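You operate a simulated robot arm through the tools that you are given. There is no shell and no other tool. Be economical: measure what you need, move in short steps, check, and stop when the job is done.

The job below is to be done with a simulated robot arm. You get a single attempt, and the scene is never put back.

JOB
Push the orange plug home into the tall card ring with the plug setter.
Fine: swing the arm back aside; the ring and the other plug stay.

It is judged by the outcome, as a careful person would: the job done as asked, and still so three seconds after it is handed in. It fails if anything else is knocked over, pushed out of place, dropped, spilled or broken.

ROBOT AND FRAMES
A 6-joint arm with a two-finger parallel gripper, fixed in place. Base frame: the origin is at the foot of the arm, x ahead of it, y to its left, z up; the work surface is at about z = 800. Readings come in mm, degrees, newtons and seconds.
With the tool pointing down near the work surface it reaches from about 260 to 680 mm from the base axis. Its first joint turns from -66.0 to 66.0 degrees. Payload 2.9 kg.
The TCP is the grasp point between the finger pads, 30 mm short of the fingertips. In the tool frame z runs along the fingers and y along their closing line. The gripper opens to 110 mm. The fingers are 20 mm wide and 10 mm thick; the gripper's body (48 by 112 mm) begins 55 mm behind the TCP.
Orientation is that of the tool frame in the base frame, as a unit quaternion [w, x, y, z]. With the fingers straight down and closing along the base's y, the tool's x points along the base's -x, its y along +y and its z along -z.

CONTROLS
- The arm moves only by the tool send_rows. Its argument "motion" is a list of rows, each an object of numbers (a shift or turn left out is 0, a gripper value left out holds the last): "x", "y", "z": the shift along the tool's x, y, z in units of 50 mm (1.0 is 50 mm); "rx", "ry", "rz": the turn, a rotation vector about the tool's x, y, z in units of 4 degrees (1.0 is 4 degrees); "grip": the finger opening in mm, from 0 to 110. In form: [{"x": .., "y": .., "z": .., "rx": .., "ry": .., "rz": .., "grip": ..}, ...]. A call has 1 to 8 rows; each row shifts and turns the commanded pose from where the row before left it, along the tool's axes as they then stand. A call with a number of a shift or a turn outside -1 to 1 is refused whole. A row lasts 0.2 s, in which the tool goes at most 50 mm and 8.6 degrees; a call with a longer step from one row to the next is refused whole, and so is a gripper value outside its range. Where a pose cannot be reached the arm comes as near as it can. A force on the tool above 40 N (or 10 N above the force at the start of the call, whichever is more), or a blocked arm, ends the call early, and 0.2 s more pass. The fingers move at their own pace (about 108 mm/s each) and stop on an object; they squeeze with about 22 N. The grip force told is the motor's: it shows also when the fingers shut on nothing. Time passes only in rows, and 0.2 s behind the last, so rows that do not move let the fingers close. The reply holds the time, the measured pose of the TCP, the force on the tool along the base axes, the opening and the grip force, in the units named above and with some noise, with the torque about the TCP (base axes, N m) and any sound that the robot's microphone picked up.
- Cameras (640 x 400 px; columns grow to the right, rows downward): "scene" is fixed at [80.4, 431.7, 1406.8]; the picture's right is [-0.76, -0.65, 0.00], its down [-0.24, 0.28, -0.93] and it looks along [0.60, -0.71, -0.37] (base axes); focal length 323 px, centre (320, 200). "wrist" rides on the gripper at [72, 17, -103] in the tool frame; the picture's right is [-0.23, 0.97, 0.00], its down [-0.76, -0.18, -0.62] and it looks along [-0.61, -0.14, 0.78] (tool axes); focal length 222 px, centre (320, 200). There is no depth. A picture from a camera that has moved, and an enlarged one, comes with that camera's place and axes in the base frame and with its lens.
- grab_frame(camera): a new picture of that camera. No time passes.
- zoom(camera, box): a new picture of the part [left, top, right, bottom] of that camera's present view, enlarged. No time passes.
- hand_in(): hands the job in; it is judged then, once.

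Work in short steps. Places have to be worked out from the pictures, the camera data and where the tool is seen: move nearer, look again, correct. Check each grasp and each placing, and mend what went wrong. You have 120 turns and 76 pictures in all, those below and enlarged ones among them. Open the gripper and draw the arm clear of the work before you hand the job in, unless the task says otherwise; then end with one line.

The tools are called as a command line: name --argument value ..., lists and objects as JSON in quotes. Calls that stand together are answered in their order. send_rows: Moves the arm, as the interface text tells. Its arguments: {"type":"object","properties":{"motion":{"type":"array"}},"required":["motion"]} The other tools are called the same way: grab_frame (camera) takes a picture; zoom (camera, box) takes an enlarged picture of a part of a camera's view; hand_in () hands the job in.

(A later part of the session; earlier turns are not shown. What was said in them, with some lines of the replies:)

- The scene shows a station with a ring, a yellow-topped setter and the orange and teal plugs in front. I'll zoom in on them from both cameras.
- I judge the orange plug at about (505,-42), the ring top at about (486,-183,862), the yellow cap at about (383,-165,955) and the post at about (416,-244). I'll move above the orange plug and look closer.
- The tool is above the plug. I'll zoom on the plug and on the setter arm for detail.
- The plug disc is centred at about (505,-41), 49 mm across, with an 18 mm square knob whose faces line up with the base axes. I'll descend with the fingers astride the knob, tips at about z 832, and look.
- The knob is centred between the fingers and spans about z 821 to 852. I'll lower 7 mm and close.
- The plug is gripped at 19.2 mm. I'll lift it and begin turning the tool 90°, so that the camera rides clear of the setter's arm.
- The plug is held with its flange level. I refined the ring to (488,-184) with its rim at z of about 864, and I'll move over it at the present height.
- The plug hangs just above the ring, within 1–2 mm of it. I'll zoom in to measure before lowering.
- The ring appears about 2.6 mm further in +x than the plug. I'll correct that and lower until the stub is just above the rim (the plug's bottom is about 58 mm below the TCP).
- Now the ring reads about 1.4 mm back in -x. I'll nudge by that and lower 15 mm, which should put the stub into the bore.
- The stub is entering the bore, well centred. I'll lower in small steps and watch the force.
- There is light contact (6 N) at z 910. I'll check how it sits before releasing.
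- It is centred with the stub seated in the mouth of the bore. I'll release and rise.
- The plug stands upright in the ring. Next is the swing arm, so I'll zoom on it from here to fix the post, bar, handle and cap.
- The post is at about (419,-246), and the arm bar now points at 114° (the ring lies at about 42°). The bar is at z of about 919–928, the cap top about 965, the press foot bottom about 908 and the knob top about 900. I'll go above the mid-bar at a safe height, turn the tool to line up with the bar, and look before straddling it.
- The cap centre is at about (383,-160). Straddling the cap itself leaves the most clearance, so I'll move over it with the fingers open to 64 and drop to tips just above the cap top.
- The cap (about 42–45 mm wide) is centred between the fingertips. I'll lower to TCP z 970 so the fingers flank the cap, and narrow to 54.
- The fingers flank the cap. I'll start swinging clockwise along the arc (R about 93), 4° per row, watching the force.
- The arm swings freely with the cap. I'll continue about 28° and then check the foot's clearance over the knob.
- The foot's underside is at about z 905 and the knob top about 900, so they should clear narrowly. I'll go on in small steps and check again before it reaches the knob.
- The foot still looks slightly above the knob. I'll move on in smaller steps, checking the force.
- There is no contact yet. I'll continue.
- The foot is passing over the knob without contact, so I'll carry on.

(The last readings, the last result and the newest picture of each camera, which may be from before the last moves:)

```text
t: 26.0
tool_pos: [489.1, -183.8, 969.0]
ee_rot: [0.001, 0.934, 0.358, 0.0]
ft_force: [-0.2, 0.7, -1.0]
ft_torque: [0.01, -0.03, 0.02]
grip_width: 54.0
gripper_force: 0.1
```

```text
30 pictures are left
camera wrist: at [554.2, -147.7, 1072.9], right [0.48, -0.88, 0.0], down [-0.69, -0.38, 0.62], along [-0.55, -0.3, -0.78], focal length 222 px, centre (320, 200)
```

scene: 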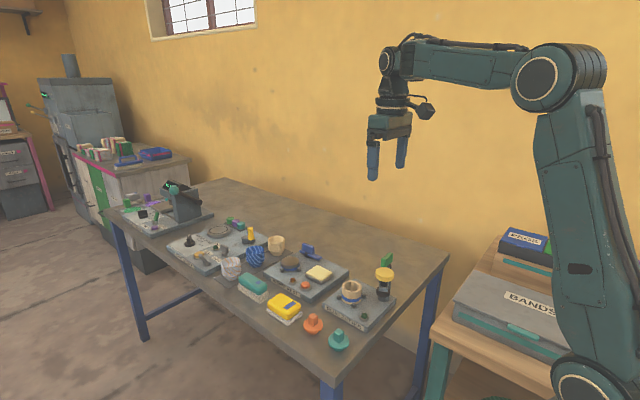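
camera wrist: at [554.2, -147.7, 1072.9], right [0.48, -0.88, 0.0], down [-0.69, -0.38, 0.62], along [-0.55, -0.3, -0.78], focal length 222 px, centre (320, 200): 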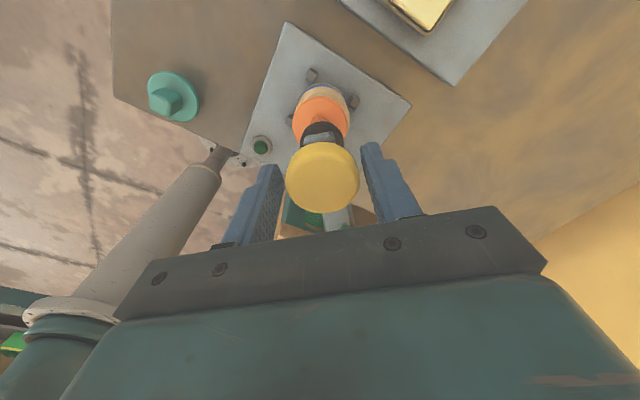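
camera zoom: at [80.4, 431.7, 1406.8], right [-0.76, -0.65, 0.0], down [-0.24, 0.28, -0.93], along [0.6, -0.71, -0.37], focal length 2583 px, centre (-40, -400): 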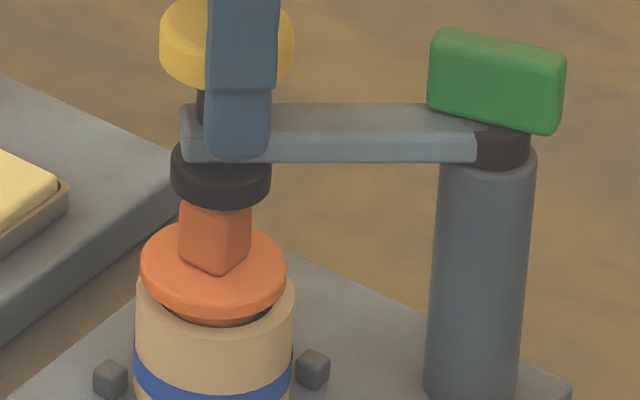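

The press foot is now over the knob and the cap is centred between the fingers, so the arm is aligned with the ring. I'll rise, close the fingers, and come down to just above the cap.

send_rows --motion '[{"z": -0.5}, {"z": -0.5}, {"grip": 0}, {}, {"z": 0.3}, {}]'

grab_frame --camera "wrist"

zoom --camera "scene" --box '[320, 220, 400, 300]'

```text
t: 27.4
tool_pos: [490.5, -183.8, 1003.1]
ee_rot: [0.0, 0.934, 0.358, 0.0]
ft_force: [-0.2, -0.2, 0.1]
ft_torque: [0.02, 0.0, -0.01]
grip_width: 0.0
gripper_force: 21.5
```

```text
29 pictures are left
camera wrist: at [554.0, -149.2, 1107.0], right [0.48, -0.88, 0.0], down [-0.69, -0.38, 0.62], along [-0.55, -0.3, -0.78], focal length 222 px, centre (320, 200)
```

wrist: 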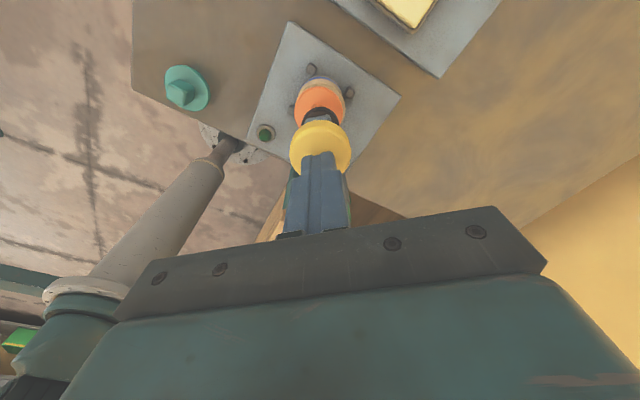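

```text
5.00 times, centred on (360, 260) of scene
camera zoom: at [80.4, 431.7, 1406.8], right [-0.76, -0.65, 0.0], down [-0.24, 0.28, -0.93], along [0.6, -0.71, -0.37], focal length 1614 px, centre (120, -100)
```

zoom: 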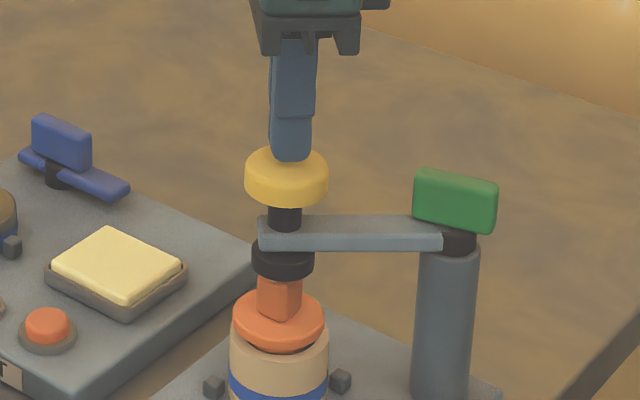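

The closed fingertips are centred over the cap. I'll press down in small steps, watching force and sound.

send_rows --motion '[{"z": 0.08}, {"z": 0.06}, {"z": 0.06}, {}]'

```text
t: 28.4
tool_pos: [489.2, -183.4, 994.3]
ee_rot: [0.0, 0.934, 0.358, 0.0]
ft_force: [-2.8, -0.3, 7.5]
ft_torque: [-0.01, 0.1, -0.04]
grip_width: 0.0
gripper_force: 21.7
```

Contact is at TCP z of about 994 with a 7.5 N reaction. I'll keep pressing.

send_rows --motion '[{"z": 0.06}, {"z": 0.06}, {}]'

zoom --camera "scene" --box '[330, 230, 400, 300]'

```text
t: 29.0
tool_pos: [489.5, -183.4, 993.8]
ee_rot: [0.002, 0.934, 0.358, 0.002]
ft_force: [-3.9, 0.7, 9.2]
ft_torque: [-0.01, 0.24, -0.01]
grip_width: 0.0
gripper_force: 22.2
stopped in row 2: the force on the tool passed its limit at 44 N (the readings are from after the stop); the commanded pose is now the measured one
```

```text
5.71 times, centred on (365, 265) of scene
camera zoom: at [80.1, 431.8, 1406.8], right [-0.76, -0.65, 0.0], down [-0.24, 0.28, -0.93], along [0.6, -0.71, -0.37], focal length 1845 px, centre (63, -171)
```

zoom: 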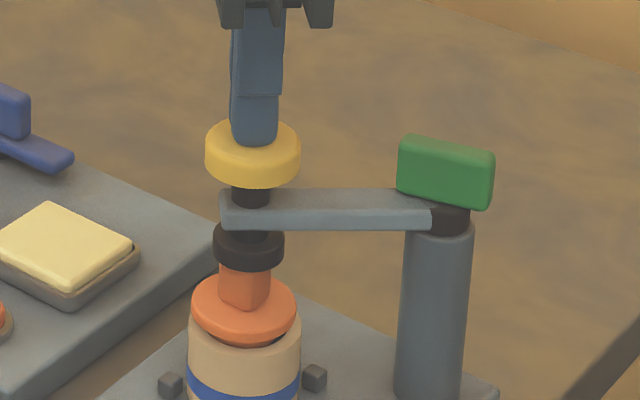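

The foot is on the knob, and the call stopped on the 40 N limit. I'll press more gradually, building up force across calls.

send_rows --motion '[{"z": 0.03}, {"z": 0.02}, {}]'

send_rows --motion '[{"z": 0.02}, {}]'

```text
t: 29.8
tool_pos: [489.4, -183.8, 989.9]
ee_rot: [0.001, 0.933, 0.359, 0.003]
ft_force: [-0.9, 0.2, 2.1]
ft_torque: [0.0, 0.05, 0.06]
grip_width: 0.0
gripper_force: 21.9
```

```text
t: 30.4
tool_pos: [490.0, -183.2, 989.1]
ee_rot: [0.002, 0.934, 0.358, 0.003]
ft_force: [-0.9, -0.2, 3.1]
ft_torque: [-0.02, 0.05, 0.0]
grip_width: 0.0
gripper_force: 22.2
```

The plug is going down (z now 989). I'll continue.

send_rows --motion '[{"z": 0.03}, {"z": 0.03}, {}]'

zoom --camera "scene" --box '[330, 240, 400, 310]'

```text
t: 31.2
tool_pos: [489.8, -184.6, 986.0]
ee_rot: [0.002, 0.933, 0.359, 0.003]
ft_force: [-1.0, -1.5, 3.2]
ft_torque: [-0.06, 0.05, 0.03]
grip_width: 0.1
gripper_force: 21.7
heard: click
```

```text
5.71 times, centred on (365, 275) of scene
camera zoom: at [80.3, 431.7, 1406.8], right [-0.76, -0.65, 0.0], down [-0.24, 0.28, -0.93], along [0.6, -0.71, -0.37], focal length 1845 px, centre (63, -229)
```

zoom: 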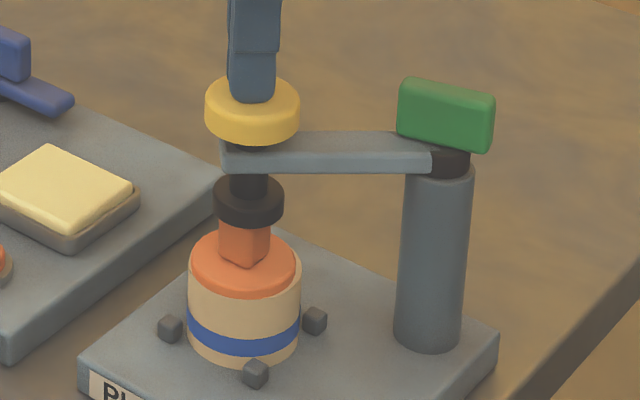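

I heard a click and the flange is at the rim. I'll press slightly more to confirm it has bottomed, and look at the lamp.

send_rows --motion '[{"z": 0.02}, {"z": 0.02}, {}]'

zoom --camera "scene" --box '[330, 250, 400, 330]'

```text
t: 32.0
tool_pos: [490.9, -184.4, 986.4]
ee_rot: [0.004, 0.934, 0.358, 0.003]
ft_force: [-4.5, 0.3, 19.1]
ft_torque: [-0.1, 0.22, -0.1]
grip_width: 0.0
gripper_force: 21.7
```

```text
5.00 times, centred on (365, 290) of scene
camera zoom: at [80.0, 431.8, 1406.8], right [-0.76, -0.65, 0.0], down [-0.24, 0.28, -0.93], along [0.6, -0.71, -0.37], focal length 1614 px, centre (95, -250)
```

zoom: 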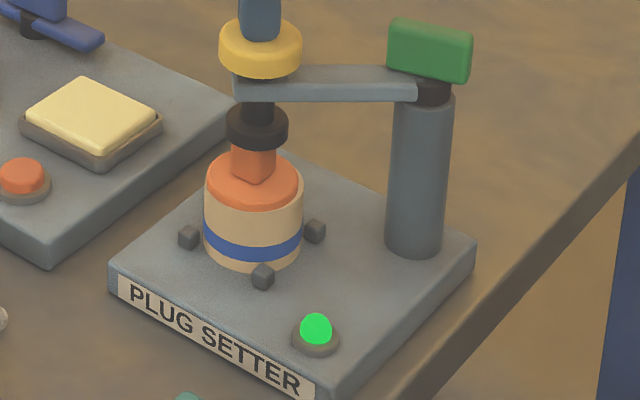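

The lamp is lit green and the stop is firm, so the plug is home. I'll rise, open the fingers, and check that the press foot has lifted off the knob.

send_rows --motion '[{"z": -0.2}, {"z": -0.5}, {"grip": 60}, {}, {}]'

zoom --camera "scene" --box '[330, 230, 410, 330]'

grab_frame --camera "wrist"

```text
t: 33.2
tool_pos: [489.6, -183.3, 1019.2]
ee_rot: [0.002, 0.934, 0.358, 0.002]
ft_force: [-0.2, 0.1, 0.3]
ft_torque: [-0.03, 0.01, -0.03]
grip_width: 60.1
gripper_force: 0.1
```

```text
4.00 times, centred on (370, 280) of scene
camera zoom: at [80.4, 431.7, 1406.8], right [-0.76, -0.65, 0.0], down [-0.24, 0.28, -0.93], along [0.6, -0.71, -0.37], focal length 1292 px, centre (120, -120)
```

zoom: 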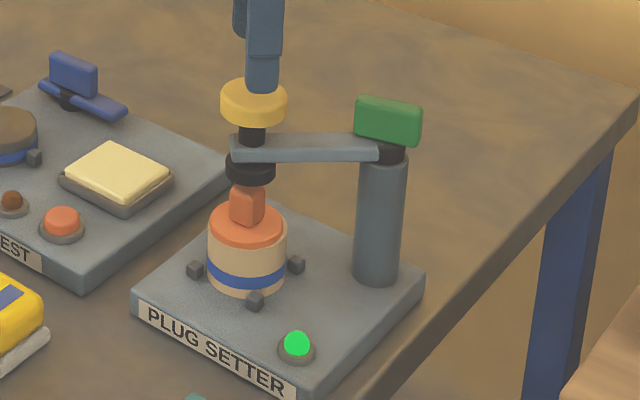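

```text
23 pictures are left
camera wrist: at [554.0, -147.6, 1123.2], right [0.48, -0.88, 0.01], down [-0.69, -0.38, 0.62], along [-0.54, -0.3, -0.78], focal length 222 px, centre (320, 200)
```

wrist: 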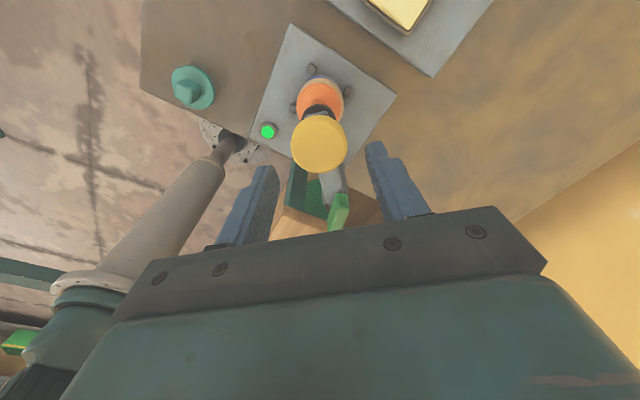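

The foot sprang back up and the lamp stays lit. I'll lower to straddle the cap again.

send_rows --motion '[{"z": 0.5}, {"z": 0.49}, {"grip": 54}, {}]'

grab_frame --camera "wrist"

```text
t: 34.2
tool_pos: [489.7, -184.2, 968.7]
ee_rot: [0.002, 0.934, 0.358, 0.003]
ft_force: [-0.3, -0.3, -0.4]
ft_torque: [0.0, -0.02, -0.06]
grip_width: 53.8
gripper_force: 0.1
```

```text
22 pictures are left
camera wrist: at [554.5, -147.8, 1073.8], right [0.48, -0.88, 0.01], down [-0.69, -0.38, 0.62], along [-0.54, -0.3, -0.78], focal length 222 px, centre (320, 200)
```

wrist: 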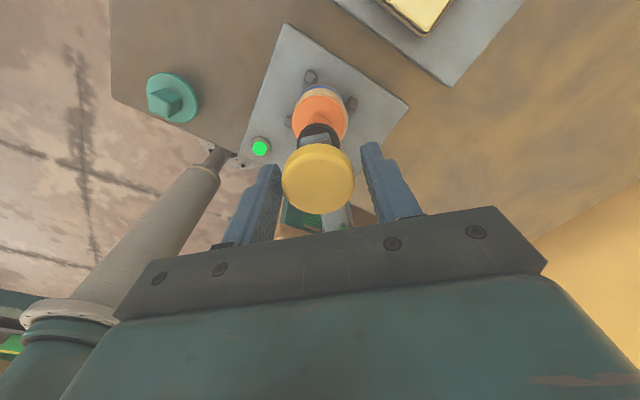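

The fingers flank the cap. I'll swing it back counter-clockwise along the same arc.

send_rows --motion '[{"x": -0.001, "y": -0.065, "rz": -0.5}, {"x": -0.001, "y": -0.065, "rz": -0.5}, {"x": -0.0045, "y": -0.13, "rz": -1}, {"x": -0.0045, "y": -0.13, "rz": -1}, {"x": -0.0045, "y": -0.13, "rz": -1}, {"x": -0.0045, "y": -0.13, "rz": -1}, {}]'

grab_frame --camera "wrist"

```text
t: 35.8
tool_pos: [464.6, -165.3, 971.0]
ee_rot: [0.003, 0.857, 0.516, 0.001]
ft_force: [0.7, -0.1, -0.4]
ft_torque: [0.03, -0.01, -0.02]
grip_width: 54.1
gripper_force: 0.0
```

```text
21 pictures are left
camera wrist: at [512.4, -108.0, 1073.6], right [0.75, -0.66, 0.01], down [-0.52, -0.59, 0.62], along [-0.4, -0.47, -0.78], focal length 222 px, centre (320, 200)
```

wrist: 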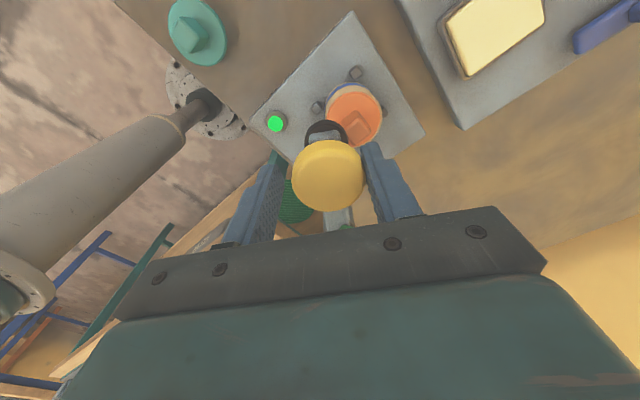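

The cap follows and the plug stays put. I'll continue the arc back.

send_rows --motion '[{"x": -0.0045, "y": -0.13, "rz": -1}, {"x": -0.0045, "y": -0.13, "rz": -1}, {"x": -0.0045, "y": -0.13, "rz": -1}, {"x": -0.0045, "y": -0.13, "rz": -1}, {"x": -0.0045, "y": -0.13, "rz": -1}, {"x": -0.0045, "y": -0.13, "rz": -1}, {"x": -0.0045, "y": -0.13, "rz": -1}, {}]'

grab_frame --camera "wrist"

```text
t: 37.6
tool_pos: [421.1, -153.8, 967.1]
ee_rot: [0.003, 0.707, 0.707, 0.002]
ft_force: [-0.2, 0.6, -0.1]
ft_torque: [0.0, -0.03, -0.03]
grip_width: 54.2
gripper_force: 0.1
```

```text
20 pictures are left
camera wrist: at [436.9, -80.8, 1072.0], right [0.97, -0.23, 0.01], down [-0.18, -0.76, 0.62], along [-0.14, -0.61, -0.78], focal length 222 px, centre (320, 200)
```

wrist: 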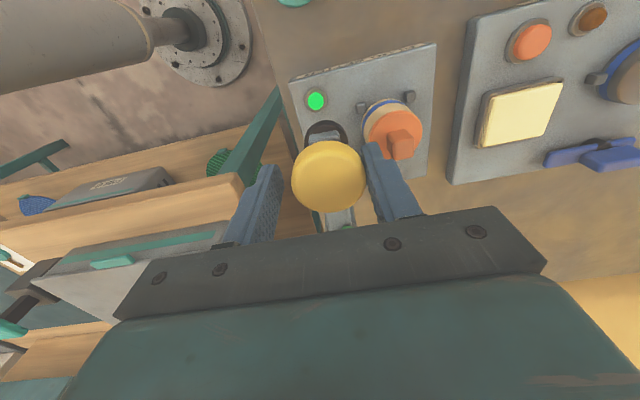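

The tool angle is now 90°, with about 28° to go to where the arm was parked.

send_rows --motion '[{"x": -0.0045, "y": -0.13, "rz": -1}, {"x": -0.0045, "y": -0.13, "rz": -1}, {"x": -0.0045, "y": -0.13, "rz": -1}, {"x": -0.0045, "y": -0.13, "rz": -1}, {"x": -0.0045, "y": -0.13, "rz": -1}, {"x": -0.0045, "y": -0.13, "rz": -1}, {"y": -0.06, "rz": -0.5}, {}]'

grab_frame --camera "wrist"

zoom --camera "scene" --box '[320, 220, 420, 330]'

```text
t: 39.4
tool_pos: [379.8, -161.5, 968.7]
ee_rot: [0.004, 0.53, 0.848, 0.0]
ft_force: [0.1, 0.0, -0.6]
ft_torque: [-0.01, 0.02, 0.01]
grip_width: 53.8
gripper_force: 0.1
```

```text
19 pictures are left
camera wrist: at [362.9, -89.6, 1072.6], right [0.97, 0.22, 0.01], down [0.17, -0.76, 0.63], along [0.14, -0.61, -0.78], focal length 222 px, centre (320, 200)
```

wrist: 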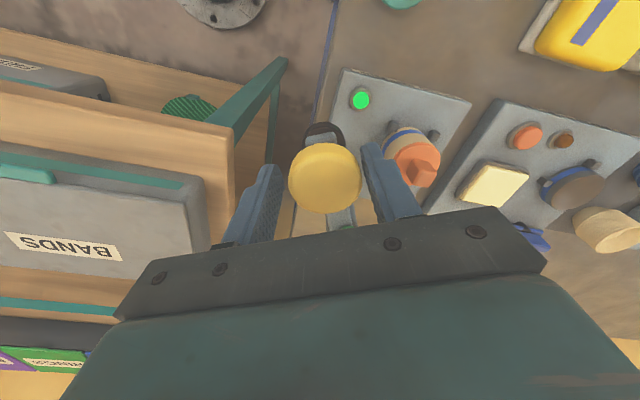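

```text
3.64 times, centred on (370, 275) of scene
camera zoom: at [80.4, 431.7, 1406.8], right [-0.76, -0.65, 0.0], down [-0.24, 0.28, -0.93], along [0.6, -0.71, -0.37], focal length 1174 px, centre (138, -73)
```

zoom: 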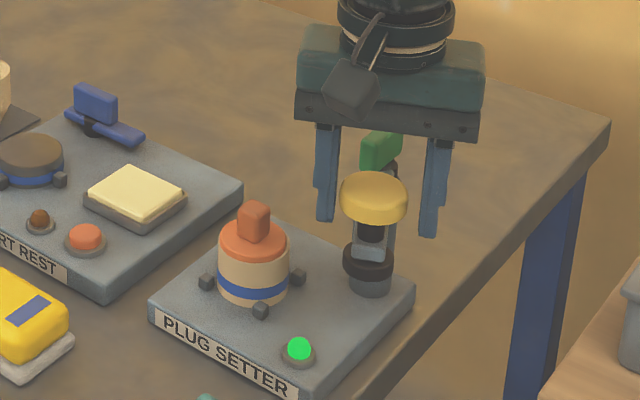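

The arm is back at its parked place and the lamp is still lit. I'll open slightly, rise clear and check.

send_rows --motion '[{"grip": 70}, {}, {"z": -0.6}, {"z": -0.9}, {"z": -0.9}, {"z": -0.9}, {"z": -0.9}, {}]'

zoom --camera "scene" --box '[260, 230, 420, 360]'

grab_frame --camera "wrist"

```text
t: 41.2
tool_pos: [376.9, -163.6, 1178.8]
ee_rot: [0.004, 0.53, 0.848, 0.0]
ft_force: [-0.4, 0.5, -0.1]
ft_torque: [0.02, 0.0, 0.03]
grip_width: 70.1
gripper_force: 0.2
```

```text
3.08 times, centred on (340, 295) of scene
camera zoom: at [80.4, 431.7, 1406.8], right [-0.76, -0.65, 0.0], down [-0.24, 0.28, -0.93], along [0.6, -0.71, -0.37], focal length 993 px, centre (258, -92)
```

zoom: 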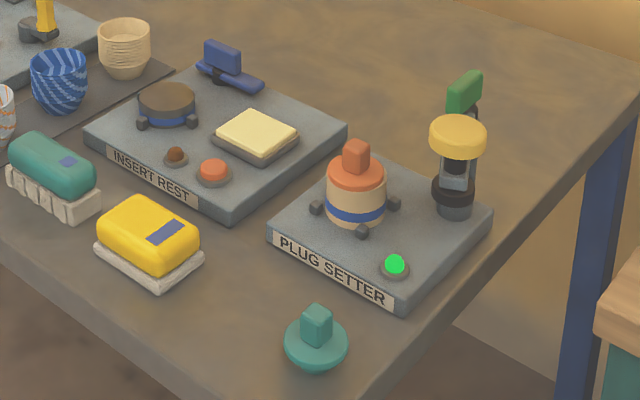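

```text
16 pictures are left
camera wrist: at [359.4, -90.0, 1282.8], right [0.97, 0.22, 0.01], down [0.17, -0.76, 0.63], along [0.14, -0.61, -0.78], focal length 222 px, centre (320, 200)
```

wrist: 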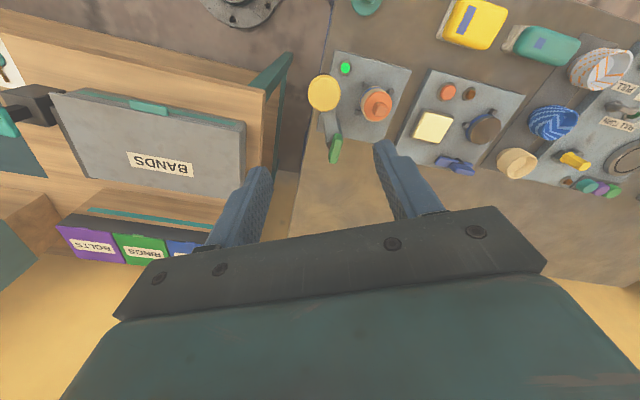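

The plug is home with the lamp lit. The setter's arm is back aside, the ring and the teal plug have not moved, and the gripper is open and clear, so I'm handing in.

hand_in

```text
The job is handed in.
```

The orange plug is pushed home in the tall card ring (click heard, lamp green), the setter arm is swung back aside, and the ring and the teal plug are where they were.
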